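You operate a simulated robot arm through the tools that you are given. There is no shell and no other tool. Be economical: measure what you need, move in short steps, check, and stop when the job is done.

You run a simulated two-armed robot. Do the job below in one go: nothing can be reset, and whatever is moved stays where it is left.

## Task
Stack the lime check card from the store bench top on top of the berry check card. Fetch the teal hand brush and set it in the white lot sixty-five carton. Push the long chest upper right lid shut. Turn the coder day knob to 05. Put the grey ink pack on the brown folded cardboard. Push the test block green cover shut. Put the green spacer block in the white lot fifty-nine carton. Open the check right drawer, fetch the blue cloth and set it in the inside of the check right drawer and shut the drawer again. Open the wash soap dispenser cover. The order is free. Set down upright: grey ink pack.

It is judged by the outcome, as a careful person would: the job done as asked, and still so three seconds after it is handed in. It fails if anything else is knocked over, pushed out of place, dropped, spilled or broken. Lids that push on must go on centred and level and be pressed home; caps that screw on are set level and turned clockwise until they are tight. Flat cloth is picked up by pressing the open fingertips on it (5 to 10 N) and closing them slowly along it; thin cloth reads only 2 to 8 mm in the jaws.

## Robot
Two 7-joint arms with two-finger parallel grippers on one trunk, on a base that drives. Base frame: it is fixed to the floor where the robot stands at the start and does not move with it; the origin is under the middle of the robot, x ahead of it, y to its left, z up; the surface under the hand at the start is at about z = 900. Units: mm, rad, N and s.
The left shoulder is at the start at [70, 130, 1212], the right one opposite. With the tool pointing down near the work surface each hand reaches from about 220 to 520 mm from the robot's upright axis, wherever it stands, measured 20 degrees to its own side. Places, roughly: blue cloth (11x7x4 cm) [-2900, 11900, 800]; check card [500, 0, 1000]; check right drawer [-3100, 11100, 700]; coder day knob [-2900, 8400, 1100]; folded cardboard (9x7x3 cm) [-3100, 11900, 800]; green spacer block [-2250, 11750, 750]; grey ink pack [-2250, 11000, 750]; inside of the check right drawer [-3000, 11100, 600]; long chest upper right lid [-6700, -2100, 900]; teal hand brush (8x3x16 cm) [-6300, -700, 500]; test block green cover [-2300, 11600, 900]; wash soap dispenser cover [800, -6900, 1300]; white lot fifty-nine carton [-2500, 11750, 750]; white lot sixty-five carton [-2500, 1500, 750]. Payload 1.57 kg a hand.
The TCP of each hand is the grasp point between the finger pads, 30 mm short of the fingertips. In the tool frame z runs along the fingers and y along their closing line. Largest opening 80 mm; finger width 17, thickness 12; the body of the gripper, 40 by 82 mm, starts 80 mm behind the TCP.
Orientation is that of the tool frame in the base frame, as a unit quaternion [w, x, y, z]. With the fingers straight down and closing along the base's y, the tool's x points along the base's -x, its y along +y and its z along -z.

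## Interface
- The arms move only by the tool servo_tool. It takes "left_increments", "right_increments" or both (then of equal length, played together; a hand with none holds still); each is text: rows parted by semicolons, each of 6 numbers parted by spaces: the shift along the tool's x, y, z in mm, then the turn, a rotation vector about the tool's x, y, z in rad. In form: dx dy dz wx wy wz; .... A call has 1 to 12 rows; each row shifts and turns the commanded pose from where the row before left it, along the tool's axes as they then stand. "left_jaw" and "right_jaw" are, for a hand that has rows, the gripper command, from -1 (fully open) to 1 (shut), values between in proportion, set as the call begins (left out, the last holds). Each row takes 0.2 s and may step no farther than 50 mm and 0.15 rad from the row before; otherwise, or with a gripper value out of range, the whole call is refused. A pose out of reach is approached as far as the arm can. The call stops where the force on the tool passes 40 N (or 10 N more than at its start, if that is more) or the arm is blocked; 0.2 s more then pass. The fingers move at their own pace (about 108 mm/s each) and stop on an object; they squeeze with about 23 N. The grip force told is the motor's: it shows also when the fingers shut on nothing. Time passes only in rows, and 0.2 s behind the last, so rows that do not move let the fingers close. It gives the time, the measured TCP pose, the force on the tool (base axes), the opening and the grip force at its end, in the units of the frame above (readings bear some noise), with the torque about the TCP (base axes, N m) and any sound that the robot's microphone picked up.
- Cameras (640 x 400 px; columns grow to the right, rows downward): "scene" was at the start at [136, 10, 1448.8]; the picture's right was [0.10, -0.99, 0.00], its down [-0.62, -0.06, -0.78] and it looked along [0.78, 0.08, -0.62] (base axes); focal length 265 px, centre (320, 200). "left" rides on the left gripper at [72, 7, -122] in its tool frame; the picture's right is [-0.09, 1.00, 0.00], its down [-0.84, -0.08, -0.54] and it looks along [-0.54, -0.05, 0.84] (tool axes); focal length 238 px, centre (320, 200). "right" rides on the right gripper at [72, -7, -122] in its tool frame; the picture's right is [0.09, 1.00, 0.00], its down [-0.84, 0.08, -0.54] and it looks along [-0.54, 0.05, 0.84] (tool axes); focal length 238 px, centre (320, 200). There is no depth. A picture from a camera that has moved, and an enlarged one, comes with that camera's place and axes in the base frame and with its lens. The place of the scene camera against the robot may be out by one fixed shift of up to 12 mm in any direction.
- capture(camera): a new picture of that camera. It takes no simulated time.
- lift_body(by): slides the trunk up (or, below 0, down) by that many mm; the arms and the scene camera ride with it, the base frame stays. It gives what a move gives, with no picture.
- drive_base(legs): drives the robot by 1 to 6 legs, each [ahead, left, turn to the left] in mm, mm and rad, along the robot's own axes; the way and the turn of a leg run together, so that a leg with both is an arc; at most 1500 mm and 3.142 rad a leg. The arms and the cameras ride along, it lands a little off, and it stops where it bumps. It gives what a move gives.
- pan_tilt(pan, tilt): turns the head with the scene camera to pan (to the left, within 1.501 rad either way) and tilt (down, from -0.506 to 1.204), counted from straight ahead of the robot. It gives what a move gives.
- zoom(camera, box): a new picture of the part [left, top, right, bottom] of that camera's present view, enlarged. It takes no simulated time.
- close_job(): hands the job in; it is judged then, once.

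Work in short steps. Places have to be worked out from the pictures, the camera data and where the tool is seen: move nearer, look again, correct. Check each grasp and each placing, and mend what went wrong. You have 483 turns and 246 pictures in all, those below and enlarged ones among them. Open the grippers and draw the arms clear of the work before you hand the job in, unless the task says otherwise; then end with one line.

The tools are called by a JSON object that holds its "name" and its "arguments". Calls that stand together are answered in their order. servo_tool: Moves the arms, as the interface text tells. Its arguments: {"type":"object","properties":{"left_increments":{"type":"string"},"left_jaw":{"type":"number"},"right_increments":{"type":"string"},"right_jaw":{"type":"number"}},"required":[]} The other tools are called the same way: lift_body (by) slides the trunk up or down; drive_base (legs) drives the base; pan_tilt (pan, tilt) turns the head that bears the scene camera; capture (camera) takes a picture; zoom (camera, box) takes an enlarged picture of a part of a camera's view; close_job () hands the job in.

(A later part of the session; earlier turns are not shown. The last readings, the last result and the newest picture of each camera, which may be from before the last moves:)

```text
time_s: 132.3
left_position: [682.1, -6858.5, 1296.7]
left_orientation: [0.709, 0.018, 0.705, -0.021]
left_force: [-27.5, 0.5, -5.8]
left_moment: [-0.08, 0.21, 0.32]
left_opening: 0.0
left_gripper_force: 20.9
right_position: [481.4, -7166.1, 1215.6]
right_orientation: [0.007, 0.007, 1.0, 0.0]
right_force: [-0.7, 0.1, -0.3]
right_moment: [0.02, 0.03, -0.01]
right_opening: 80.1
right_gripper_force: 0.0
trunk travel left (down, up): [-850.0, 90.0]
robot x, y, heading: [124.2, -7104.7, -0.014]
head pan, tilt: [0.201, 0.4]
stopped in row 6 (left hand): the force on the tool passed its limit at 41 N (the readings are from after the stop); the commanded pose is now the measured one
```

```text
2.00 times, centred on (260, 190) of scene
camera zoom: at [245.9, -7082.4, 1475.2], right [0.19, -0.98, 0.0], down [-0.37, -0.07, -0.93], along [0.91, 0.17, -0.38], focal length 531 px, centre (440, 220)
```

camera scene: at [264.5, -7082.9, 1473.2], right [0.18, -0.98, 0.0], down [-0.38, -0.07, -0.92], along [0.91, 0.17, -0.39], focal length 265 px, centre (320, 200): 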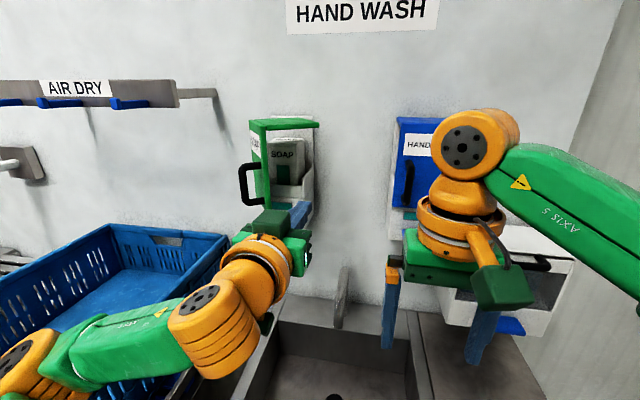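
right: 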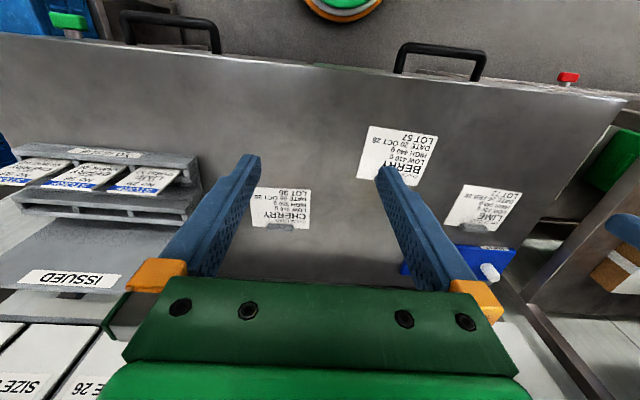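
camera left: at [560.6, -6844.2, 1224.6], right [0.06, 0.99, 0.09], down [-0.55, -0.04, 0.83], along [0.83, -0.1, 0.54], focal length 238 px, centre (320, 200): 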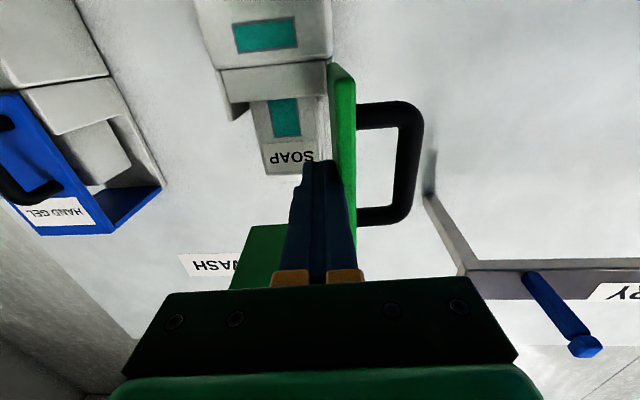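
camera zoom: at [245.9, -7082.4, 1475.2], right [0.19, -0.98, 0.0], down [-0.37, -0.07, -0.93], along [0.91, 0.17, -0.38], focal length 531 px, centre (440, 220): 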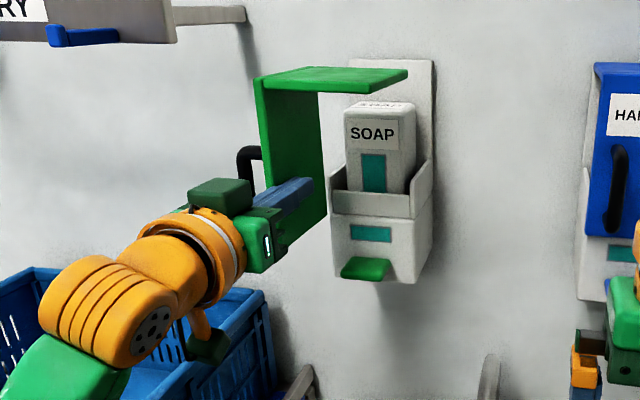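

The cover is open about 90°, and it reached its stop. I ease off and back the base straight away.

{"name": "servo_tool", "arguments": {"left_increments": "0 -10 0 0 0 0; 0 -15 -10 0 0 0; 0 0 -30 0 0 0; 0 0 0 0 0 0"}}

{"name": "drive_base", "arguments": {"legs": [[-800, 0, 0]]}}

{"name": "zoom", "arguments": {"camera": "scene", "box": [240, 60, 480, 220]}}

```text
time_s: 133.3
left_position: [655.0, -6882.0, 1291.4]
left_orientation: [0.705, 0.019, 0.709, -0.023]
left_force: [0.2, -0.6, 0.2]
left_moment: [0.01, 0.02, 0.0]
left_opening: 0.1
left_gripper_force: 21.5
right_position: [494.6, -7166.7, 1212.0]
right_orientation: [0.002, 0.009, 1.0, -0.001]
right_force: [0.3, 0.0, 0.2]
right_moment: [0.0, -0.05, -0.03]
right_opening: 80.4
right_gripper_force: 0.1
trunk travel left (down, up): [-850.0, 90.0]
robot x, y, heading: [125.1, -7097.7, -0.019]
head pan, tilt: [0.201, 0.4]
```

```text
time_s: 137.6
left_position: [-141.8, -6870.1, 1289.3]
left_orientation: [0.705, 0.02, 0.709, -0.023]
left_force: [0.8, 0.2, 0.1]
left_moment: [0.01, 0.0, 0.0]
left_opening: 0.0
left_gripper_force: 21.4
right_position: [-305.2, -7153.4, 1210.1]
right_orientation: [0.0, 0.009, 1.0, 0.0]
right_force: [0.6, -0.6, -0.7]
right_moment: [0.0, -0.02, -0.03]
right_opening: 80.1
right_gripper_force: 0.0
trunk travel left (down, up): [-850.0, 90.0]
robot x, y, heading: [-678.9, -7085.7, -0.018]
head pan, tilt: [0.201, 0.4]
```

```text
2.50 times, centred on (360, 140) of scene
camera zoom: at [-535.3, -7069.7, 1473.0], right [0.18, -0.98, 0.0], down [-0.38, -0.07, -0.92], along [0.91, 0.17, -0.39], focal length 663 px, centre (220, 350)
```

zoom: 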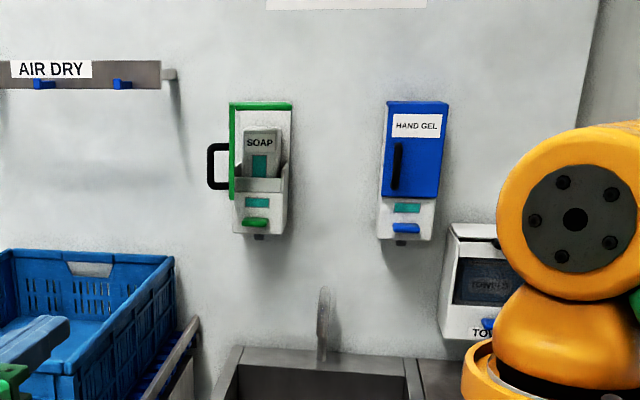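

The soap cover is fully open. I return the left tool to pointing down and to the carrying pose.

{"name": "servo_tool", "arguments": {"left_increments": "0 0 0 0 0.143 0; 0 0 0 0 0.143 0; 0 0 0 0 0.143 0; 0 0 0 0 0.143 0; 0 0 0 0 0.143 0; 0 0 0 0 0.143 0; 0 0 0 0 0.143 0; 0 0 0 0 0.143 0; 0 0 0 0 0.143 0; 0 0 0 0 0.143 0; 0 0 0 0 0.145 0; 0 0 0 0 0 0", "left_jaw": 0}}

{"name": "servo_tool", "arguments": {"left_increments": "35 0 20 0 0 0; 35 0 20 0 0 0; 35 0 20 0 0 0; 35 -10 20 0 0 0; 35 -10 0 0 0 0; 30 -10 0 0 0 0; 0 0 0 0 0 0"}}

{"name": "pan_tilt", "arguments": {"pan": -1.4, "tilt": 0.3}}

{"name": "capture", "arguments": {"camera": "scene"}}

```text
time_s: 140.2
left_position: [-218.6, -6849.8, 1250.2]
left_orientation: [0.113, 0.03, 0.993, -0.006]
left_force: [-0.2, 0.3, 0.1]
left_moment: [0.01, 0.02, -0.01]
left_opening: 40.0
left_gripper_force: 0.0
left hand out of reach, approached as far as the arm can: row 7, 8, 9, 10, 11
right_position: [-304.5, -7153.7, 1209.4]
right_orientation: [0.0, 0.009, 1.0, -0.001]
right_force: [-0.7, -0.3, 0.5]
right_moment: [-0.01, -0.01, 0.01]
right_opening: 80.1
right_gripper_force: 0.1
trunk travel left (down, up): [-850.0, 90.0]
robot x, y, heading: [-677.0, -7087.2, -0.014]
head pan, tilt: [0.201, 0.4]
```

```text
time_s: 141.8
left_position: [-223.5, -6838.0, 1253.5]
left_orientation: [0.112, 0.031, 0.993, -0.006]
left_force: [0.4, -0.2, -0.2]
left_moment: [0.01, 0.03, 0.01]
left_opening: 40.1
left_gripper_force: 0.1
left hand out of reach, approached as far as the arm can: row 1, 2, 3, 4, 5, 6
right_position: [-303.9, -7152.9, 1210.1]
right_orientation: [0.0, 0.008, 1.0, 0.0]
right_force: [0.2, 0.4, -0.1]
right_moment: [-0.02, 0.0, 0.0]
right_opening: 80.0
right_gripper_force: 0.0
trunk travel left (down, up): [-850.0, 90.0]
robot x, y, heading: [-679.2, -7087.5, -0.013]
head pan, tilt: [0.201, 0.4]
```

```text
time_s: 143.4
left_position: [-224.4, -6835.7, 1253.3]
left_orientation: [0.112, 0.029, 0.993, -0.006]
left_force: [-0.2, -0.8, 0.1]
left_moment: [0.05, -0.01, -0.02]
left_opening: 40.0
left_gripper_force: 0.1
right_position: [-305.1, -7153.1, 1208.9]
right_orientation: [0.0, 0.008, 1.0, 0.0]
right_force: [0.0, 0.0, -0.3]
right_moment: [0.01, 0.0, 0.01]
right_opening: 79.9
right_gripper_force: 0.0
trunk travel left (down, up): [-850.0, 90.0]
robot x, y, heading: [-683.7, -7088.1, -0.019]
head pan, tilt: [-1.4, 0.3]
```

```text
186 pictures are left
camera scene: at [-613.4, -7178.9, 1482.4], right [-0.99, -0.15, 0.0], down [-0.05, 0.29, -0.96], along [0.15, -0.94, -0.3], focal length 265 px, centre (320, 200)
```

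scene: 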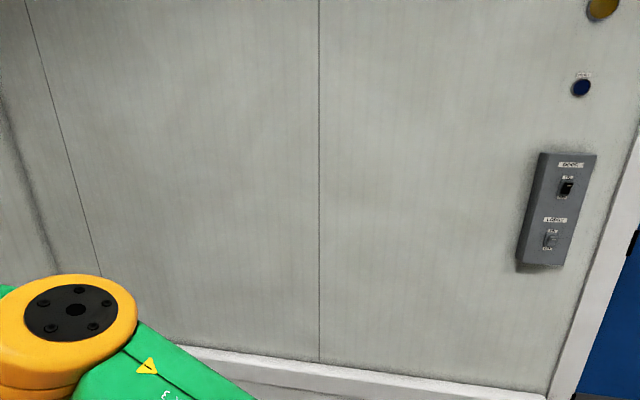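

The wrist is at the same limit as before. I reset with a short back-drive and lower the hand first, as worked earlier.

{"name": "drive_base", "arguments": {"legs": [[-100, 0, 0]]}}

{"name": "servo_tool", "arguments": {"left_increments": "0 0 40 0 0 0; 0 0 40 0 0 0; 0 0 40 0 0 0; 0 0 40 0 0.08 0; 0 -25 20 0 0.08 0; 0 -25 20 0 0.07 0; 0 0 0 0 0 0"}}

{"name": "servo_tool", "arguments": {"left_increments": "30 0 0 0 0 0; 30 0 0 0 0 0; 30 0 0 0 0 0; 20 -15 0 0 0 0; 0 0 -30 0 0 0; 0 0 -30 0 0 0; 0 0 -30 0 0 0; 0 0 -30 0 0 0; 0 0 -30 0 0 0; 0 0 0 0 0 0"}}

```text
time_s: 144.6
left_position: [-317.8, -6834.9, 1249.9]
left_orientation: [0.11, 0.03, 0.993, -0.007]
left_force: [0.1, -0.3, 0.2]
left_moment: [-0.04, 0.04, 0.0]
left_opening: 39.8
left_gripper_force: 0.0
right_position: [-398.9, -7151.5, 1207.8]
right_orientation: [-0.003, 0.008, 1.0, -0.001]
right_force: [0.1, 1.0, 0.2]
right_moment: [0.0, 0.02, -0.01]
right_opening: 80.0
right_gripper_force: 0.1
trunk travel left (down, up): [-850.0, 90.0]
robot x, y, heading: [-778.8, -7088.0, -0.016]
head pan, tilt: [-1.4, 0.3]
```

```text
time_s: 146.2
left_position: [-290.6, -6872.0, 1067.5]
left_orientation: [-0.003, 0.03, 1.0, -0.003]
left_force: [0.0, -0.4, -0.1]
left_moment: [-0.03, 0.01, 0.0]
left_opening: 40.0
left_gripper_force: 0.0
left hand out of reach, approached as far as the arm can: row 1, 2, 3, 4, 5, 6
right_position: [-405.1, -7150.7, 1209.9]
right_orientation: [0.001, 0.009, 1.0, 0.0]
right_force: [0.4, 0.0, 0.4]
right_moment: [-0.02, -0.03, 0.0]
right_opening: 80.1
right_gripper_force: 0.0
trunk travel left (down, up): [-850.0, 90.0]
robot x, y, heading: [-777.6, -7087.5, -0.021]
head pan, tilt: [-1.4, 0.3]
```

```text
time_s: 148.4
left_position: [-326.9, -6886.1, 1190.2]
left_orientation: [-0.002, 0.031, 1.0, -0.002]
left_force: [0.8, -0.8, 0.1]
left_moment: [-0.02, 0.0, -0.01]
left_opening: 40.0
left_gripper_force: 0.0
left hand out of reach, approached as far as the arm can: row 1, 2, 3, 4, 5, 6, 7, 8, 9
right_position: [-405.0, -7152.5, 1209.1]
right_orientation: [0.0, 0.008, 1.0, 0.0]
right_force: [0.0, -0.5, -0.5]
right_moment: [-0.01, 0.01, 0.03]
right_opening: 80.1
right_gripper_force: 0.2
trunk travel left (down, up): [-850.0, 90.0]
robot x, y, heading: [-780.0, -7087.0, -0.022]
head pan, tilt: [-1.4, 0.3]
```

Nearly back; I finish the retraction.

{"name": "servo_tool", "arguments": {"left_increments": "0 0 30 0 0 0; 0 0 30 0 0 0; 20 0 10 0 0 0; 20 0 0 0 0 0; 20 0 0 0 0 0; 20 0 0 0 0 0; 0 0 0 0 0 0"}}

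{"name": "pan_tilt", "arguments": {"pan": 0.0, "tilt": 0.3}}

{"name": "capture", "arguments": {"camera": "scene"}}

```text
time_s: 150.0
left_position: [-388.7, -6878.9, 1126.1]
left_orientation: [-0.002, 0.031, 1.0, -0.002]
left_force: [0.6, -1.0, -0.4]
left_moment: [0.01, -0.03, -0.01]
left_opening: 40.0
left_gripper_force: 0.0
left hand out of reach, approached as far as the arm can: row 1, 2, 3
right_position: [-406.0, -7150.5, 1208.9]
right_orientation: [-0.001, 0.008, 1.0, 0.0]
right_force: [-0.6, 0.6, 1.2]
right_moment: [-0.03, 0.0, -0.02]
right_opening: 79.9
right_gripper_force: 0.1
trunk travel left (down, up): [-850.0, 90.0]
robot x, y, heading: [-774.9, -7083.5, -0.019]
head pan, tilt: [-1.4, 0.3]
```

```text
time_s: 151.5
left_position: [-387.1, -6878.9, 1127.1]
left_orientation: [-0.003, 0.031, 1.0, -0.003]
left_force: [0.4, 0.6, 0.1]
left_moment: [0.01, 0.0, 0.05]
left_opening: 40.0
left_gripper_force: 0.1
right_position: [-404.8, -7152.1, 1210.5]
right_orientation: [0.0, 0.009, 1.0, 0.001]
right_force: [-0.6, 0.2, -0.1]
right_moment: [0.01, -0.03, 0.01]
right_opening: 79.8
right_gripper_force: 0.1
trunk travel left (down, up): [-850.0, 90.0]
robot x, y, heading: [-779.4, -7087.8, -0.014]
head pan, tilt: [0.0, 0.3]
```

```text
185 pictures are left
camera scene: at [-634.1, -7086.7, 1482.4], right [-0.02, -1.0, 0.0], down [-0.3, 0.01, -0.96], along [0.96, -0.02, -0.3], focal length 265 px, centre (320, 200)
```

scene: 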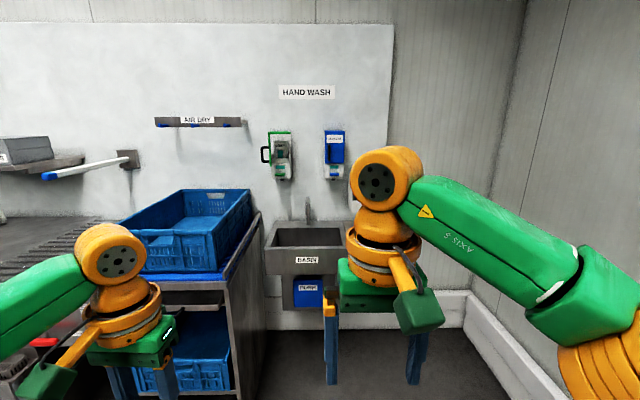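

I now turn around toward -x to pass the south end of the line, and look along the way.

{"name": "drive_base", "arguments": {"legs": [[0, 0, -3.1]]}}

{"name": "capture", "arguments": {"camera": "scene"}}

```text
time_s: 159.2
left_position: [-1157.0, -7313.9, 1127.3]
left_orientation: [-0.002, 1.0, -0.004, 0.003]
left_force: [0.1, -0.1, 0.7]
left_moment: [0.01, -0.01, 0.0]
left_opening: 40.3
left_gripper_force: 0.0
right_position: [-1154.6, -7039.0, 1209.3]
right_orientation: [-0.001, 1.0, 0.018, 0.0]
right_force: [-0.3, 1.2, -0.3]
right_moment: [0.0, 0.02, 0.02]
right_opening: 80.2
right_gripper_force: 0.1
trunk travel left (down, up): [-850.0, 90.0]
robot x, y, heading: [-779.5, -7085.1, -3.105]
head pan, tilt: [0.0, 0.3]
```

```text
184 pictures are left
camera scene: at [-921.3, -7089.8, 1482.4], right [-0.04, 1.0, 0.0], down [0.3, 0.01, -0.96], along [-0.95, -0.04, -0.3], focal length 265 px, centre (320, 200)
```

scene: 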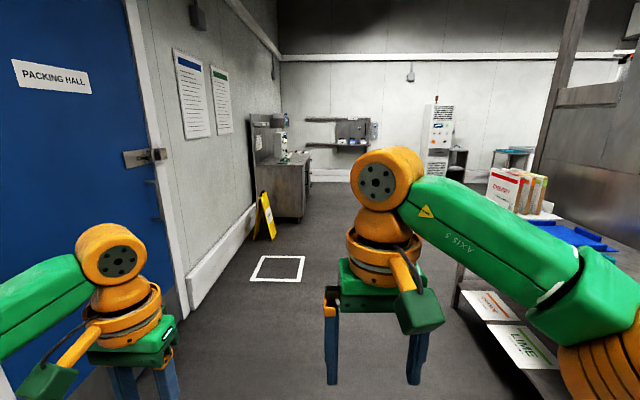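

The passage along y≈-7000 is free. I drive 3 m along it and look north.

{"name": "drive_base", "arguments": {"legs": [[0, 0, -0.06], [1500, 0, 0], [1500, 0, 0]]}}

{"name": "pan_tilt", "arguments": {"pan": -0.9, "tilt": 0.3}}

{"name": "capture", "arguments": {"camera": "scene"}}

```text
time_s: 174.0
left_position: [-4157.0, -7250.8, 1127.2]
left_orientation: [-0.003, 1.0, -0.024, 0.001]
left_force: [0.4, -0.3, -0.2]
left_moment: [0.01, 0.03, 0.0]
left_opening: 40.2
left_gripper_force: 0.3
right_position: [-4142.6, -6978.8, 1210.5]
right_orientation: [-0.001, 1.0, -0.002, -0.001]
right_force: [0.7, -0.2, -0.1]
right_moment: [-0.02, 0.04, 0.01]
right_opening: 80.2
right_gripper_force: 0.0
trunk travel left (down, up): [-850.0, 90.0]
robot x, y, heading: [-3768.6, -7041.5, 3.138]
head pan, tilt: [0.0, 0.3]
```

```text
time_s: 175.2
left_position: [-4156.4, -7250.9, 1126.9]
left_orientation: [-0.003, 1.0, -0.025, 0.003]
left_force: [0.6, -0.3, -0.6]
left_moment: [0.03, -0.01, -0.01]
left_opening: 40.0
left_gripper_force: 0.1
right_position: [-4142.7, -6978.9, 1210.2]
right_orientation: [0.0, 1.0, -0.002, 0.0]
right_force: [0.6, -0.5, -0.3]
right_moment: [-0.04, 0.0, 0.06]
right_opening: 80.0
right_gripper_force: 0.1
trunk travel left (down, up): [-850.0, 90.0]
robot x, y, heading: [-3769.2, -7040.3, 3.138]
head pan, tilt: [-0.901, 0.3]
```

```text
183 pictures are left
camera scene: at [-3877.0, -6965.5, 1482.4], right [0.79, 0.62, 0.0], down [0.18, -0.23, -0.96], along [-0.59, 0.75, -0.3], focal length 265 px, centre (320, 200)
```

scene: 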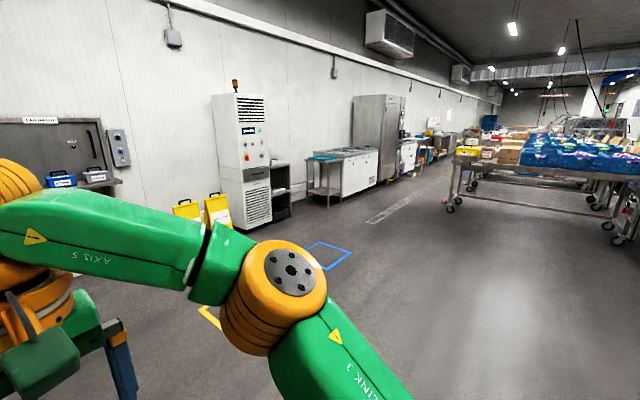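

An aisle leads north along the far wall, and the long white chest stands near (-6600, -2100). I drive diagonally across the open floor to about (-5500, -4000).

{"name": "drive_base", "arguments": {"legs": [[0, 0, -1.05], [1500, 0, 0], [1500, 0, 0], [500, 0, 0]]}}

{"name": "pan_tilt", "arguments": {"pan": 0.0, "tilt": 0.3}}

{"name": "capture", "arguments": {"camera": "scene"}}

```text
time_s: 194.9
left_position: [-5841.5, -3723.9, 1127.3]
left_orientation: [-0.001, 0.848, -0.53, 0.003]
left_force: [-0.4, 0.4, 0.3]
left_moment: [-0.01, 0.06, 0.01]
left_opening: 39.8
left_gripper_force: 0.0
right_position: [-5595.4, -3606.0, 1209.8]
right_orientation: [0.0, 0.859, -0.512, -0.001]
right_force: [0.5, 0.0, 0.2]
right_moment: [0.01, 0.01, -0.03]
right_opening: 80.0
right_gripper_force: 0.1
trunk travel left (down, up): [-850.0, 90.0]
robot x, y, heading: [-5470.1, -3963.2, 2.069]
head pan, tilt: [-0.901, 0.3]
```

```text
time_s: 196.1
left_position: [-5841.8, -3724.4, 1128.5]
left_orientation: [-0.001, 0.848, -0.53, 0.003]
left_force: [-0.2, -0.8, -0.2]
left_moment: [-0.02, 0.0, 0.02]
left_opening: 39.9
left_gripper_force: 0.0
right_position: [-5596.0, -3604.5, 1209.4]
right_orientation: [-0.001, 0.86, -0.511, -0.002]
right_force: [0.5, 0.5, 0.7]
right_moment: [0.0, -0.04, -0.02]
right_opening: 80.0
right_gripper_force: 0.0
trunk travel left (down, up): [-850.0, 90.0]
robot x, y, heading: [-5467.4, -3964.0, 2.069]
head pan, tilt: [0.0, 0.3]
```

```text
182 pictures are left
camera scene: at [-5539.1, -3834.0, 1482.4], right [0.88, 0.48, 0.0], down [0.14, -0.26, -0.96], along [-0.46, 0.84, -0.3], focal length 265 px, centre (320, 200)
```

scene: 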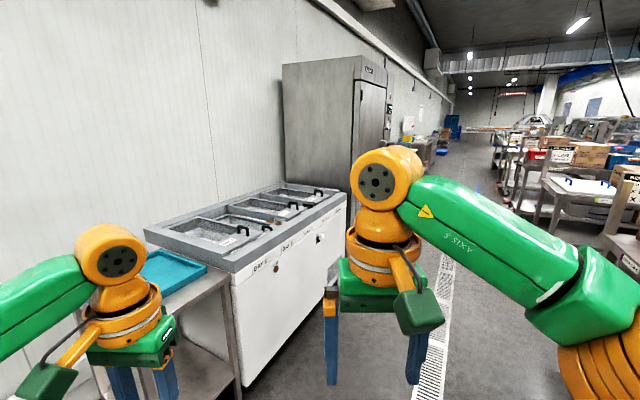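

{"name": "zoom", "arguments": {"camera": "scene", "box": [130, 150, 370, 310]}}

```text
2.50 times, centred on (250, 230) of scene
camera zoom: at [-5539.1, -3834.0, 1482.4], right [0.88, 0.48, 0.0], down [0.14, -0.26, -0.96], along [-0.46, 0.84, -0.3], focal length 663 px, centre (495, 125)
```

zoom: 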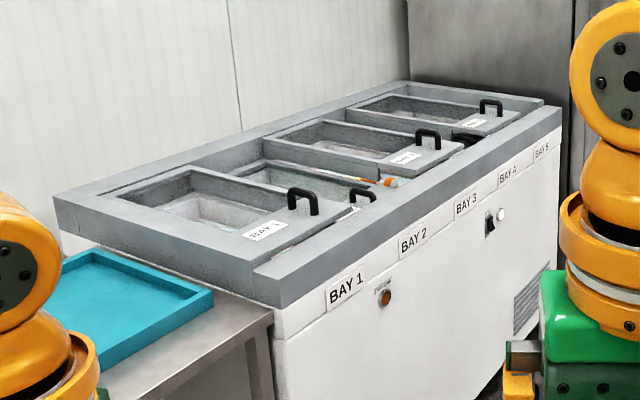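

The long chest has sliding lids with black handles and bays 1–5. I drive alongside it and face it at y≈-2150.

{"name": "drive_base", "arguments": {"legs": [[0, 0, -0.498], [1450, 0, 0], [340, 0, 0], [0, 0, 1.571]]}}

{"name": "pan_tilt", "arguments": {"pan": 0.0, "tilt": 0.45}}

{"name": "capture", "arguments": {"camera": "scene"}}

```text
time_s: 210.3
left_position: [-5859.1, -2386.5, 1127.7]
left_orientation: [-0.003, 1.0, -0.025, 0.003]
left_force: [0.6, 0.2, 0.8]
left_moment: [0.01, -0.04, -0.02]
left_opening: 40.2
left_gripper_force: 0.0
right_position: [-5844.9, -2113.5, 1210.0]
right_orientation: [0.001, 1.0, -0.002, 0.001]
right_force: [0.1, -0.5, 0.3]
right_moment: [0.01, -0.01, -0.01]
right_opening: 79.8
right_gripper_force: 0.1
trunk travel left (down, up): [-850.0, 90.0]
robot x, y, heading: [-5472.7, -2174.0, 3.137]
head pan, tilt: [0.0, 0.3]
```

```text
time_s: 211.0
left_position: [-5859.5, -2387.4, 1127.5]
left_orientation: [-0.003, 1.0, -0.023, 0.003]
left_force: [0.5, 0.2, 0.2]
left_moment: [-0.02, 0.02, -0.02]
left_opening: 40.2
left_gripper_force: 0.1
right_position: [-5844.9, -2113.8, 1210.8]
right_orientation: [-0.001, 1.0, -0.002, -0.001]
right_force: [-0.5, -1.3, -0.4]
right_moment: [0.02, 0.03, -0.01]
right_opening: 79.9
right_gripper_force: 0.1
trunk travel left (down, up): [-850.0, 90.0]
robot x, y, heading: [-5469.1, -2173.8, 3.138]
head pan, tilt: [0.0, 0.45]
```

```text
180 pictures are left
camera scene: at [-5613.3, -2174.2, 1468.5], right [0.01, 1.0, 0.0], down [0.43, 0.0, -0.9], along [-0.9, 0.01, -0.43], focal length 265 px, centre (320, 200)
```

scene: 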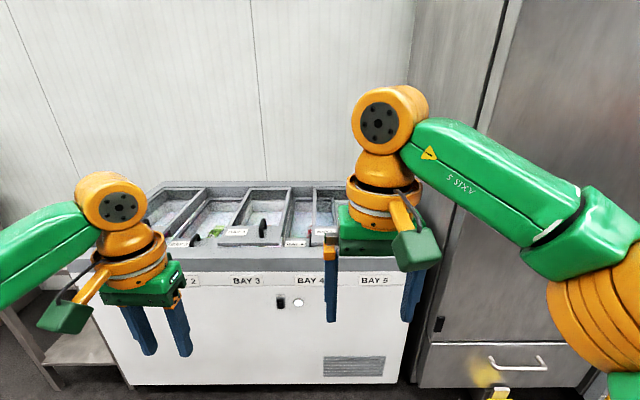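

I drive 280 mm closer and look down at the lids.

{"name": "drive_base", "arguments": {"legs": [[280, 0, 0]]}}

{"name": "pan_tilt", "arguments": {"pan": 0.0, "tilt": 0.75}}

{"name": "capture", "arguments": {"camera": "scene"}}

{"name": "capture", "arguments": {"camera": "right"}}

```text
time_s: 213.0
left_position: [-6136.9, -2386.3, 1127.8]
left_orientation: [-0.002, 1.0, -0.024, 0.001]
left_force: [0.4, -0.2, 1.0]
left_moment: [0.02, 0.05, -0.03]
left_opening: 40.0
left_gripper_force: 0.1
right_position: [-6122.6, -2113.4, 1210.9]
right_orientation: [0.001, 1.0, -0.003, -0.002]
right_force: [0.7, -0.4, 0.3]
right_moment: [0.02, 0.02, 0.02]
right_opening: 79.8
right_gripper_force: 0.1
trunk travel left (down, up): [-850.0, 90.0]
robot x, y, heading: [-5749.9, -2175.5, 3.139]
head pan, tilt: [0.0, 0.45]
```

```text
time_s: 213.8
left_position: [-6139.9, -2386.1, 1128.3]
left_orientation: [-0.002, 1.0, -0.024, 0.002]
left_force: [-0.4, 0.1, 0.1]
left_moment: [-0.01, -0.05, -0.01]
left_opening: 40.0
left_gripper_force: 0.0
right_position: [-6126.1, -2113.1, 1209.5]
right_orientation: [0.0, 1.0, -0.001, 0.0]
right_force: [-0.4, -1.1, 0.4]
right_moment: [-0.01, 0.05, 0.02]
right_opening: 79.9
right_gripper_force: 0.1
trunk travel left (down, up): [-850.0, 90.0]
robot x, y, heading: [-5754.9, -2174.9, 3.139]
head pan, tilt: [0.0, 0.75]
```

```text
179 pictures are left
camera scene: at [-5885.7, -2173.1, 1442.1], right [0.0, 1.0, 0.0], down [0.68, 0.0, -0.73], along [-0.73, 0.0, -0.68], focal length 265 px, centre (320, 200)
```

scene: 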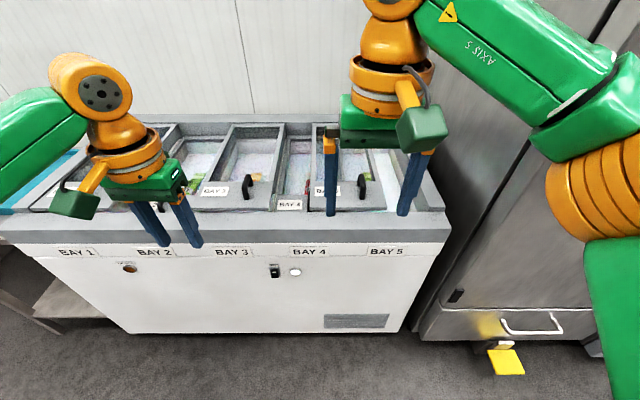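

```text
178 pictures are left
camera right: at [-6054.7, -2108.6, 1332.0], right [0.09, -1.0, 0.0], down [-0.84, -0.07, 0.54], along [-0.54, -0.05, -0.84], focal length 238 px, centre (320, 200)
```

right: 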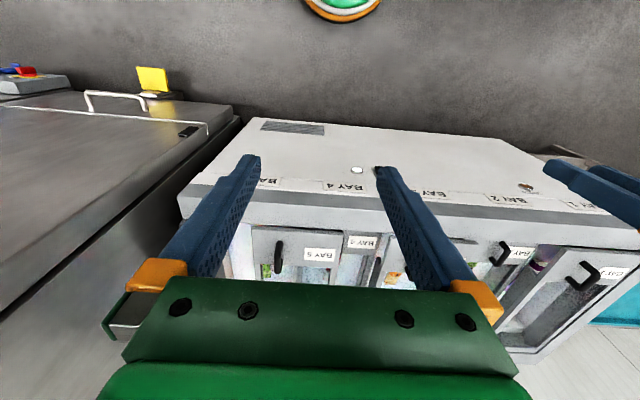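

I zoom on the lids in both pictures to make out the upper right one.

{"name": "zoom", "arguments": {"camera": "scene", "box": [150, 110, 460, 260]}}

{"name": "zoom", "arguments": {"camera": "right", "box": [180, 160, 640, 330]}}

```text
2.06 times, centred on (305, 185) of scene
camera zoom: at [-5885.7, -2173.1, 1442.1], right [0.0, 1.0, 0.0], down [0.68, 0.0, -0.73], along [-0.73, 0.0, -0.68], focal length 548 px, centre (351, 231)
```

zoom: 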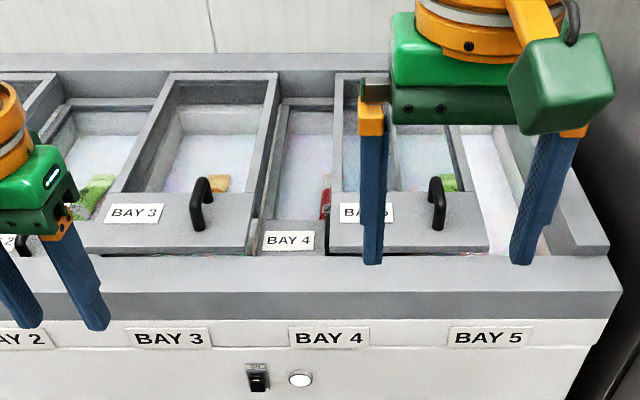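

```text
1.39 times, centred on (410, 245) of right
camera zoom: at [-6054.7, -2108.6, 1332.0], right [0.09, -1.0, 0.0], down [-0.84, -0.07, 0.54], along [-0.54, -0.05, -0.84], focal length 332 px, centre (195, 137)
```

zoom: 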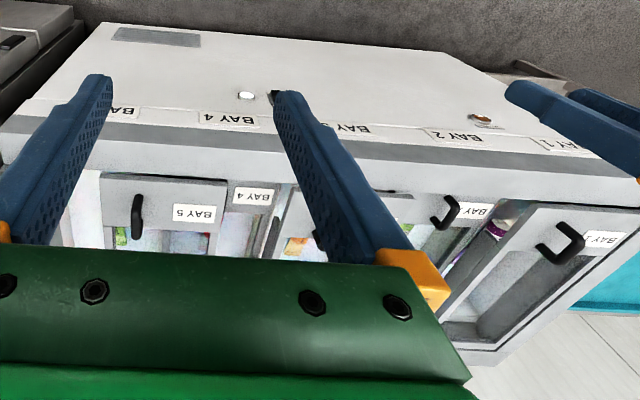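

The BAY 5 lid (upper track, right) is slid left by about 80 mm, and its handle is near (-6436, -2051). I drive 190 mm closer and bring the right hand above, to the left of the handle.

{"name": "drive_base", "arguments": {"legs": [[190, 0, 0]]}}

{"name": "servo_tool", "arguments": {"right_increments": "-30 10 30 0 0 0; -30 10 30 0 0 0; -20 0 30 0 0 0; 0 0 0 0 0 0", "right_jaw": 1}}

{"name": "capture", "arguments": {"camera": "right"}}

{"name": "capture", "arguments": {"camera": "scene"}}

```text
time_s: 215.3
left_position: [-6325.1, -2385.0, 1129.2]
left_orientation: [-0.003, 1.0, -0.025, 0.001]
left_force: [-0.1, -0.3, 0.0]
left_moment: [-0.03, 0.05, 0.01]
left_opening: 40.3
left_gripper_force: 0.1
right_position: [-6310.4, -2112.4, 1210.7]
right_orientation: [0.001, 1.0, -0.003, -0.002]
right_force: [0.1, -0.8, 0.7]
right_moment: [-0.03, 0.0, 0.01]
right_opening: 80.1
right_gripper_force: 0.1
trunk travel left (down, up): [-850.0, 90.0]
robot x, y, heading: [-5941.1, -2179.3, 3.137]
head pan, tilt: [0.0, 0.75]
```

```text
time_s: 216.3
left_position: [-6328.8, -2384.7, 1128.0]
left_orientation: [-0.002, 1.0, -0.025, 0.003]
left_force: [0.8, 0.5, 1.0]
left_moment: [0.03, 0.03, -0.01]
left_opening: 40.2
left_gripper_force: 0.1
right_position: [-6391.8, -2130.9, 1118.3]
right_orientation: [0.0, 1.0, -0.002, -0.001]
right_force: [-1.1, 0.7, -0.8]
right_moment: [0.0, -0.05, 0.0]
right_opening: 0.0
right_gripper_force: 21.4
right hand out of reach, approached as far as the arm can: row 3
trunk travel left (down, up): [-850.0, 90.0]
robot x, y, heading: [-5941.5, -2172.7, 3.136]
head pan, tilt: [0.0, 0.75]
```

```text
175 pictures are left
camera right: at [-6320.2, -2125.7, 1241.2], right [0.09, -1.0, 0.0], down [-0.84, -0.07, 0.54], along [-0.54, -0.05, -0.84], focal length 238 px, centre (320, 200)
```

right: 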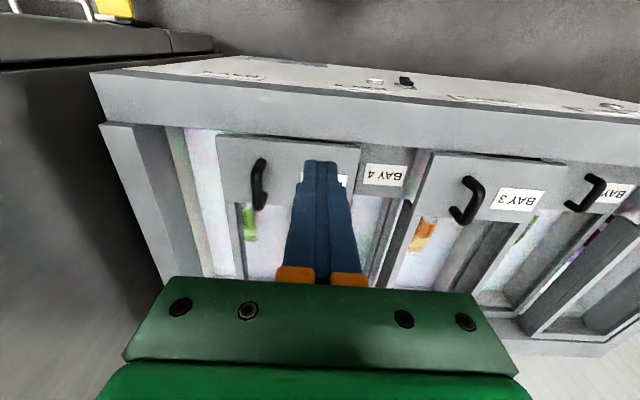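

```text
174 pictures are left
camera scene: at [-6074.3, -2171.4, 1442.0], right [0.01, 1.0, 0.0], down [0.68, 0.0, -0.73], along [-0.73, 0.0, -0.68], focal length 265 px, centre (320, 200)
```

scene: 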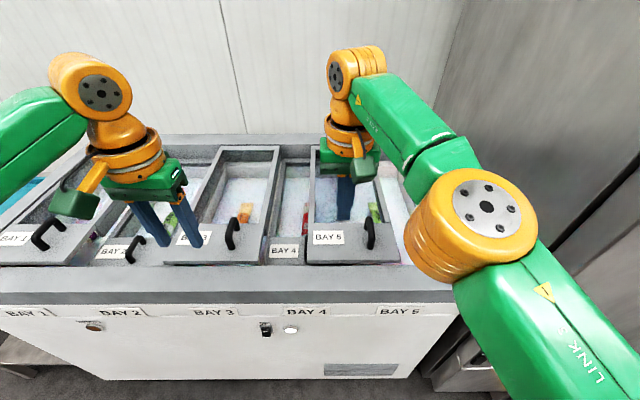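

The handle is at about (-6480, -2055, 960), a little far. I drive 70 mm closer carefully.

{"name": "drive_base", "arguments": {"legs": [[70, 0, 0]]}}

{"name": "servo_tool", "arguments": {"right_increments": "-10 -15 40 0 0 0; -8 -15 40 0 0 0; 0 0 30 0 0 0; 0 0 15 0 0 0; 0 0 0 0 0 0"}}

{"name": "capture", "arguments": {"camera": "right"}}

```text
time_s: 217.4
left_position: [-6390.7, -2384.0, 1130.4]
left_orientation: [-0.002, 1.0, -0.025, -0.001]
left_force: [0.5, 0.0, 0.0]
left_moment: [0.0, 0.03, -0.02]
left_opening: 39.8
left_gripper_force: 0.0
right_position: [-6453.4, -2131.0, 1122.5]
right_orientation: [0.0, 1.0, -0.003, -0.004]
right_force: [0.9, 0.1, -0.4]
right_moment: [0.01, 0.05, -0.01]
right_opening: 0.0
right_gripper_force: 21.2
trunk travel left (down, up): [-850.0, 90.0]
robot x, y, heading: [-6006.4, -2172.0, 3.137]
head pan, tilt: [0.0, 0.75]
```

```text
time_s: 218.6
left_position: [-6398.4, -2384.8, 1127.7]
left_orientation: [-0.003, 1.0, -0.025, 0.001]
left_force: [-0.6, 0.0, -0.3]
left_moment: [0.01, 0.0, -0.02]
left_opening: 40.1
left_gripper_force: 0.1
right_position: [-6478.6, -2101.1, 994.8]
right_orientation: [-0.001, 1.0, -0.002, -0.001]
right_force: [-0.3, 0.1, 1.1]
right_moment: [0.01, -0.01, -0.03]
right_opening: 0.0
right_gripper_force: 22.0
trunk travel left (down, up): [-850.0, 90.0]
robot x, y, heading: [-6008.3, -2173.9, 3.132]
head pan, tilt: [0.0, 0.75]
```

```text
173 pictures are left
camera right: at [-6407.4, -2095.8, 1116.8], right [0.09, -1.0, 0.0], down [-0.84, -0.07, 0.54], along [-0.54, -0.05, -0.84], focal length 238 px, centre (320, 200)
```

right: 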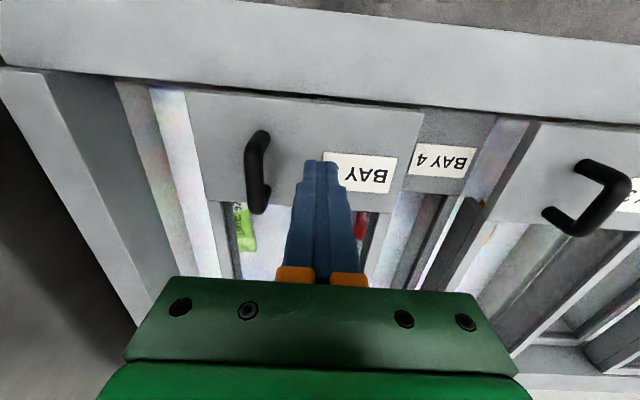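

The fingers are just left of the handle. I lower a bit and push right in small steps.

{"name": "servo_tool", "arguments": {"right_increments": "0 0 6 0 0 0; 0 0 6 0 0 0; 0 -10 0 0 0 0; 0 -10 0 0 0 0; 0 -10 0 0 0 0; 0 -10 0 0 0 0; 0 -10 0 0 0 0; 0 -10 0 0 0 0; 0 0 0 0 0 0"}}

{"name": "capture", "arguments": {"camera": "right"}}

```text
time_s: 220.6
left_position: [-6398.3, -2385.1, 1126.9]
left_orientation: [-0.003, 1.0, -0.024, 0.003]
left_force: [0.3, 0.1, -0.1]
left_moment: [0.0, 0.0, 0.01]
left_opening: 40.2
left_gripper_force: 0.1
right_position: [-6480.1, -2040.8, 983.1]
right_orientation: [0.0, 1.0, -0.002, -0.001]
right_force: [-0.2, -0.7, 0.8]
right_moment: [0.0, 0.01, -0.01]
right_opening: 0.0
right_gripper_force: 21.3
trunk travel left (down, up): [-850.0, 90.0]
robot x, y, heading: [-6009.5, -2174.7, 3.132]
head pan, tilt: [0.0, 0.75]
```

```text
172 pictures are left
camera right: at [-6407.8, -2035.7, 1104.6], right [0.09, -1.0, 0.0], down [-0.84, -0.07, 0.54], along [-0.54, -0.05, -0.84], focal length 238 px, centre (320, 200)
```

right: 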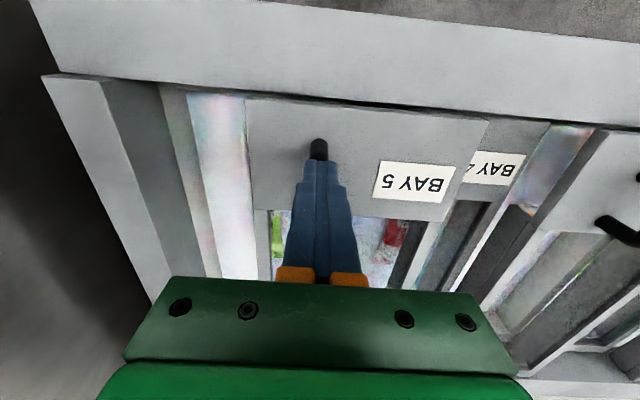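

The fingers passed over the handle, so it is lower. I go back left, lower until near the lid, then push again.

{"name": "servo_tool", "arguments": {"right_increments": "0 0 -10 0 0 0; 0 30 0 0 0 0; 0 30 0 0 0 0; 0 0 10 0 0 0; 0 0 8 0 0 0; 0 0 8 0 0 0; 0 0 6 0 0 0; 0 0 0 0 0 0"}}

{"name": "capture", "arguments": {"camera": "right"}}

{"name": "zoom", "arguments": {"camera": "scene", "box": [260, 120, 460, 280]}}

```text
time_s: 222.4
left_position: [-6398.2, -2384.4, 1127.3]
left_orientation: [-0.002, 1.0, -0.025, 0.003]
left_force: [0.7, -0.4, 0.1]
left_moment: [0.01, -0.01, -0.03]
left_opening: 40.0
left_gripper_force: 0.1
right_position: [-6479.8, -2100.8, 960.7]
right_orientation: [0.0, 1.0, -0.002, -0.001]
right_force: [-0.2, 0.4, -1.0]
right_moment: [0.04, 0.01, 0.0]
right_opening: 0.0
right_gripper_force: 21.3
trunk travel left (down, up): [-850.0, 90.0]
robot x, y, heading: [-6010.8, -2174.7, 3.133]
head pan, tilt: [0.0, 0.75]
```

```text
171 pictures are left
camera right: at [-6407.8, -2095.7, 1082.7], right [0.09, -1.0, 0.0], down [-0.84, -0.07, 0.54], along [-0.54, -0.05, -0.84], focal length 238 px, centre (320, 200)
```

right: 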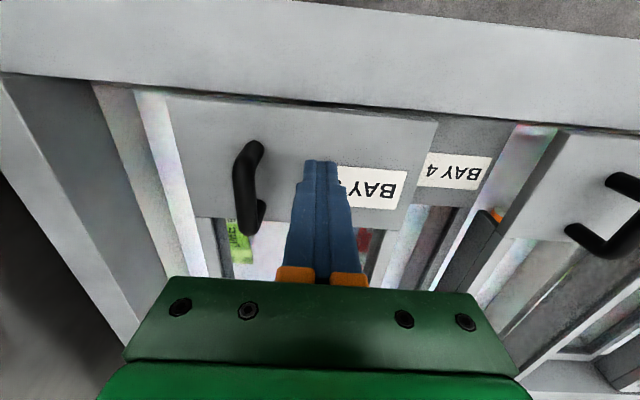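

```text
2.50 times, centred on (360, 200) of scene
camera zoom: at [-6144.0, -2171.6, 1442.0], right [0.0, 1.0, 0.0], down [0.68, 0.0, -0.73], along [-0.73, 0.0, -0.68], focal length 663 px, centre (220, 200)
```

zoom: 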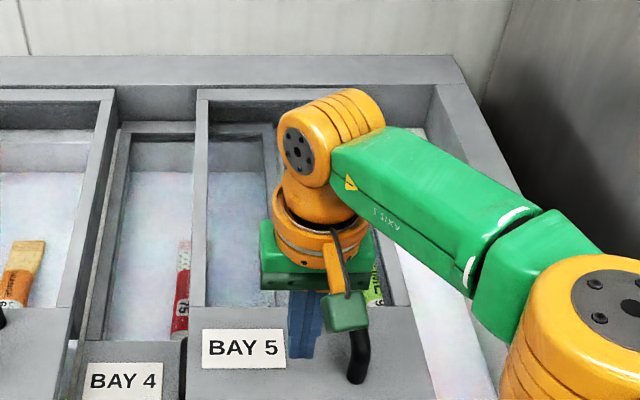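

The handle's centre is at about (-6500, -2051, 931). I lower 10 mm more, shift forward 15 mm, and push right.

{"name": "servo_tool", "arguments": {"right_increments": "-15 0 0 0 0 0; 0 0 5 0 0 0; 0 0 4 0 0 0; 0 -10 0 0 0 0; 0 -10 0 0 0 0; 0 -10 0 0 0 0; 0 -10 0 0 0 0; 0 0 0 0 0 0"}}

{"name": "capture", "arguments": {"camera": "right"}}

```text
time_s: 224.2
left_position: [-6399.6, -2384.8, 1127.4]
left_orientation: [-0.003, 1.0, -0.024, 0.003]
left_force: [-0.5, -0.6, 0.1]
left_moment: [0.01, -0.01, 0.02]
left_opening: 39.9
left_gripper_force: 0.1
right_position: [-6486.7, -2061.5, 951.2]
right_orientation: [0.001, 1.0, -0.003, -0.001]
right_force: [0.3, -0.2, -0.5]
right_moment: [-0.02, 0.01, 0.03]
right_opening: 0.0
right_gripper_force: 21.6
right hand out of reach, approached as far as the arm can: row 1
trunk travel left (down, up): [-850.0, 90.0]
robot x, y, heading: [-6007.5, -2171.3, 3.137]
head pan, tilt: [0.0, 0.75]
```

```text
169 pictures are left
camera right: at [-6414.9, -2055.6, 1073.9], right [0.09, -1.0, 0.0], down [-0.84, -0.07, 0.54], along [-0.54, -0.05, -0.84], focal length 238 px, centre (320, 200)
```

right: 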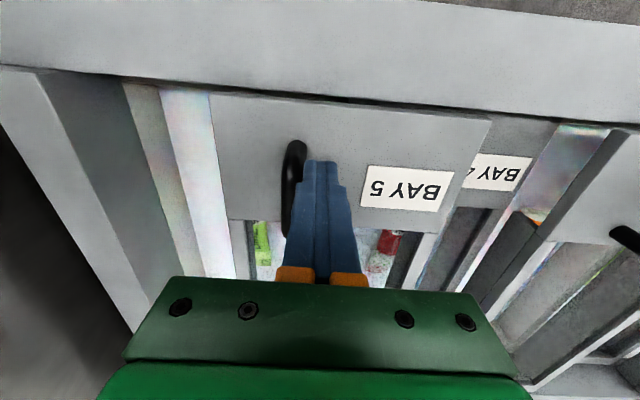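

Now the finger is beside the handle. I keep pushing right.

{"name": "servo_tool", "arguments": {"right_increments": "0 -10 0 0 0 0; 0 -10 0 0 0 0; 0 -10 0 0 0 0; 0 -10 0 0 0 0; 0 -10 0 0 0 0; 0 -10 0 0 0 0; 0 -10 0 0 0 0; 0 0 0 0 0 0"}}

{"name": "capture", "arguments": {"camera": "right"}}

```text
time_s: 226.0
left_position: [-6399.2, -2384.5, 1127.8]
left_orientation: [-0.003, 1.0, -0.025, 0.003]
left_force: [0.1, -0.6, 0.1]
left_moment: [-0.02, -0.01, -0.02]
left_opening: 40.3
left_gripper_force: 0.0
right_position: [-6486.2, -1989.9, 950.8]
right_orientation: [-0.001, 1.0, -0.004, -0.001]
right_force: [0.1, -0.4, 0.0]
right_moment: [-0.01, -0.01, 0.02]
right_opening: 0.2
right_gripper_force: 21.3
trunk travel left (down, up): [-850.0, 90.0]
robot x, y, heading: [-6010.4, -2174.1, 3.14]
head pan, tilt: [0.0, 0.75]
```

```text
168 pictures are left
camera right: at [-6414.6, -1985.9, 1073.8], right [0.09, -1.0, 0.0], down [-0.84, -0.07, 0.54], along [-0.54, -0.05, -0.84], focal length 238 px, centre (320, 200)
```

right: 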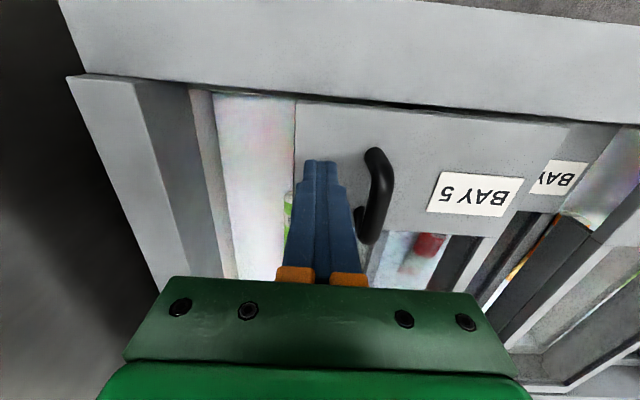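

Wide-baseline triangulation puts the handle centre at (-6515, -2042, 903). I return left, go lower (tip ≈ 898) and push again.

{"name": "servo_tool", "arguments": {"right_increments": "0 35 -5 0 0 0; 0 35 0 0 0 0; 0 35 0 0 0 0; 0 0 9 0 0 0; -10 0 8 0 0 0; -8 0 6 0 0 0; 0 0 4 0 0 0; 0 0 0 0 0 0"}}

{"name": "capture", "arguments": {"camera": "right"}}

```text
time_s: 227.8
left_position: [-6398.6, -2385.5, 1127.4]
left_orientation: [-0.003, 1.0, -0.024, 0.002]
left_force: [0.2, -1.0, -0.5]
left_moment: [0.01, 0.01, -0.02]
left_opening: 39.9
left_gripper_force: 0.2
right_position: [-6485.3, -2096.3, 942.9]
right_orientation: [-0.001, 1.0, -0.001, -0.001]
right_force: [0.2, -0.4, 0.6]
right_moment: [0.05, -0.01, 0.01]
right_opening: 0.2
right_gripper_force: 20.9
right hand out of reach, approached as far as the arm can: row 5, 6
trunk travel left (down, up): [-850.0, 90.0]
robot x, y, heading: [-6011.5, -2174.5, 3.139]
head pan, tilt: [0.0, 0.75]
```

```text
167 pictures are left
camera right: at [-6414.0, -2090.6, 1065.3], right [0.09, -1.0, 0.0], down [-0.84, -0.07, 0.54], along [-0.54, -0.05, -0.84], focal length 238 px, centre (320, 200)
```

right: 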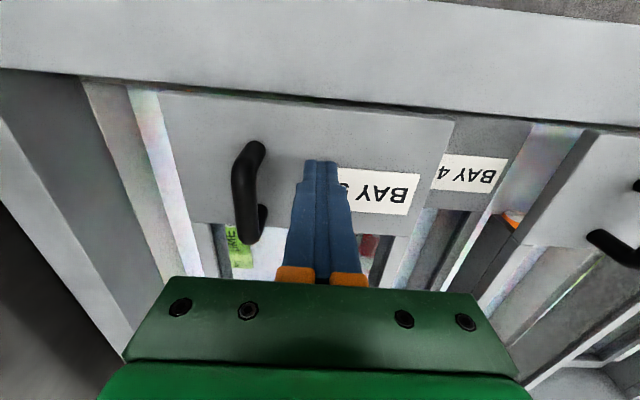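

The arm is at its reach limit in x. I try driving 35 mm closer, with the hand clear of contact.

{"name": "drive_base", "arguments": {"legs": [[35, 0, 0]]}}

{"name": "servo_tool", "arguments": {"right_increments": "0 0 5 0 0 0; 0 0 4 0 0 0; 0 0 4 0 0 0; 0 0 0 0 0 0"}}

{"name": "capture", "arguments": {"camera": "right"}}

```text
time_s: 228.6
left_position: [-6427.6, -2385.2, 1129.7]
left_orientation: [-0.003, 1.0, -0.024, -0.001]
left_force: [1.0, 1.2, 0.0]
left_moment: [0.01, 0.06, 0.01]
left_opening: 39.8
left_gripper_force: 0.0
right_position: [-6516.2, -2094.7, 945.9]
right_orientation: [0.0, 1.0, -0.001, -0.004]
right_force: [-0.1, 0.4, -0.3]
right_moment: [-0.02, 0.03, 0.04]
right_opening: 0.0
right_gripper_force: 21.6
trunk travel left (down, up): [-850.0, 90.0]
robot x, y, heading: [-6047.4, -2172.9, 3.136]
head pan, tilt: [0.0, 0.75]
```

```text
time_s: 229.6
left_position: [-6434.7, -2384.7, 1127.4]
left_orientation: [-0.003, 1.0, -0.025, 0.003]
left_force: [-0.4, -0.1, -0.3]
left_moment: [-0.06, -0.02, 0.01]
left_opening: 39.9
left_gripper_force: 0.0
right_position: [-6517.7, -2094.3, 929.7]
right_orientation: [0.0, 1.0, -0.003, -0.001]
right_force: [0.8, -0.6, 0.4]
right_moment: [0.0, 0.0, -0.03]
right_opening: 0.0
right_gripper_force: 21.3
trunk travel left (down, up): [-850.0, 90.0]
robot x, y, heading: [-6045.9, -2176.9, 3.137]
head pan, tilt: [0.0, 0.75]
```

```text
166 pictures are left
camera right: at [-6446.7, -2089.9, 1052.1], right [0.09, -1.0, 0.0], down [-0.84, -0.07, 0.54], along [-0.54, -0.05, -0.84], focal length 238 px, centre (320, 200)
```

right: 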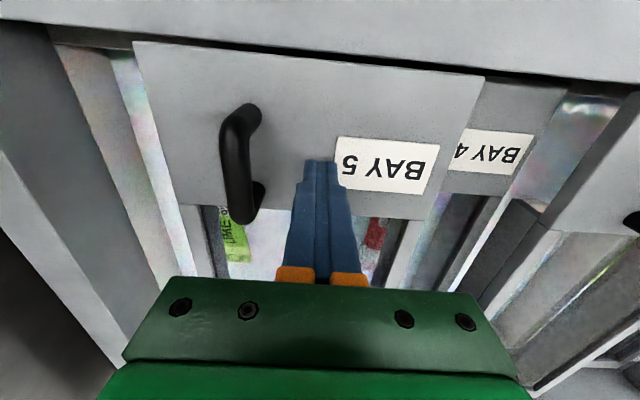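

The tip is at z≈900 and the handle aligned in x. I push right.

{"name": "servo_tool", "arguments": {"right_increments": "0 -10 0 0 0 0; 0 -10 0 0 0 0; 0 -8 0 0 0 0; 0 -8 0 0 0 0; 0 -8 0 0 0 0; 0 -8 0 0 0 0; 0 0 0 0 0 0"}}

{"name": "capture", "arguments": {"camera": "right"}}

```text
time_s: 231.2
left_position: [-6433.2, -2384.5, 1126.3]
left_orientation: [-0.004, 1.0, -0.025, 0.003]
left_force: [-0.8, -0.1, 0.7]
left_moment: [0.04, 0.01, -0.05]
left_opening: 40.1
left_gripper_force: 0.0
right_position: [-6521.2, -2044.4, 930.2]
right_orientation: [0.0, 1.0, -0.003, -0.001]
right_force: [0.8, -1.1, -1.1]
right_moment: [-0.03, -0.01, 0.03]
right_opening: 0.1
right_gripper_force: 21.1
trunk travel left (down, up): [-850.0, 90.0]
robot x, y, heading: [-6045.5, -2171.0, 3.134]
head pan, tilt: [0.0, 0.75]
```

```text
165 pictures are left
camera right: at [-6448.9, -2038.6, 1052.4], right [0.09, -1.0, 0.0], down [-0.84, -0.07, 0.54], along [-0.54, -0.05, -0.84], focal length 238 px, centre (320, 200)
```

right: 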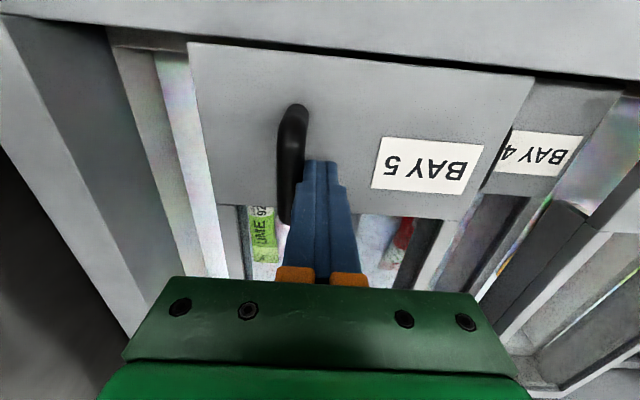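

Comparing the frame and lid corners, the lid has begun to move right. I continue pushing.

{"name": "servo_tool", "arguments": {"right_increments": "0 -10 0 0 0 0; 0 -10 0 0 0 0; 0 -10 0 0 0 0; 0 -10 0 0 0 0; 0 -10 0 0 0 0; 0 0 0 0 0 0"}}

{"name": "capture", "arguments": {"camera": "right"}}

```text
time_s: 232.6
left_position: [-6433.9, -2385.8, 1127.3]
left_orientation: [-0.004, 1.0, -0.025, 0.002]
left_force: [0.0, -0.4, 0.3]
left_moment: [0.0, 0.0, 0.03]
left_opening: 40.1
left_gripper_force: 0.0
right_position: [-6521.8, -1994.1, 930.4]
right_orientation: [0.0, 1.0, -0.002, -0.001]
right_force: [-0.9, -1.3, -0.9]
right_moment: [-0.03, 0.02, -0.01]
right_opening: 0.1
right_gripper_force: 21.5
trunk travel left (down, up): [-850.0, 90.0]
robot x, y, heading: [-6044.4, -2173.4, 3.138]
head pan, tilt: [0.0, 0.75]
```

```text
164 pictures are left
camera right: at [-6449.0, -1989.3, 1052.6], right [0.09, -1.0, 0.0], down [-0.84, -0.07, 0.54], along [-0.54, -0.05, -0.84], focal length 238 px, centre (320, 200)
```

right: 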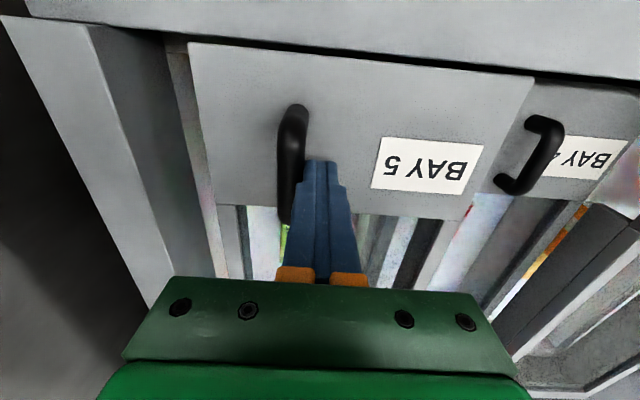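

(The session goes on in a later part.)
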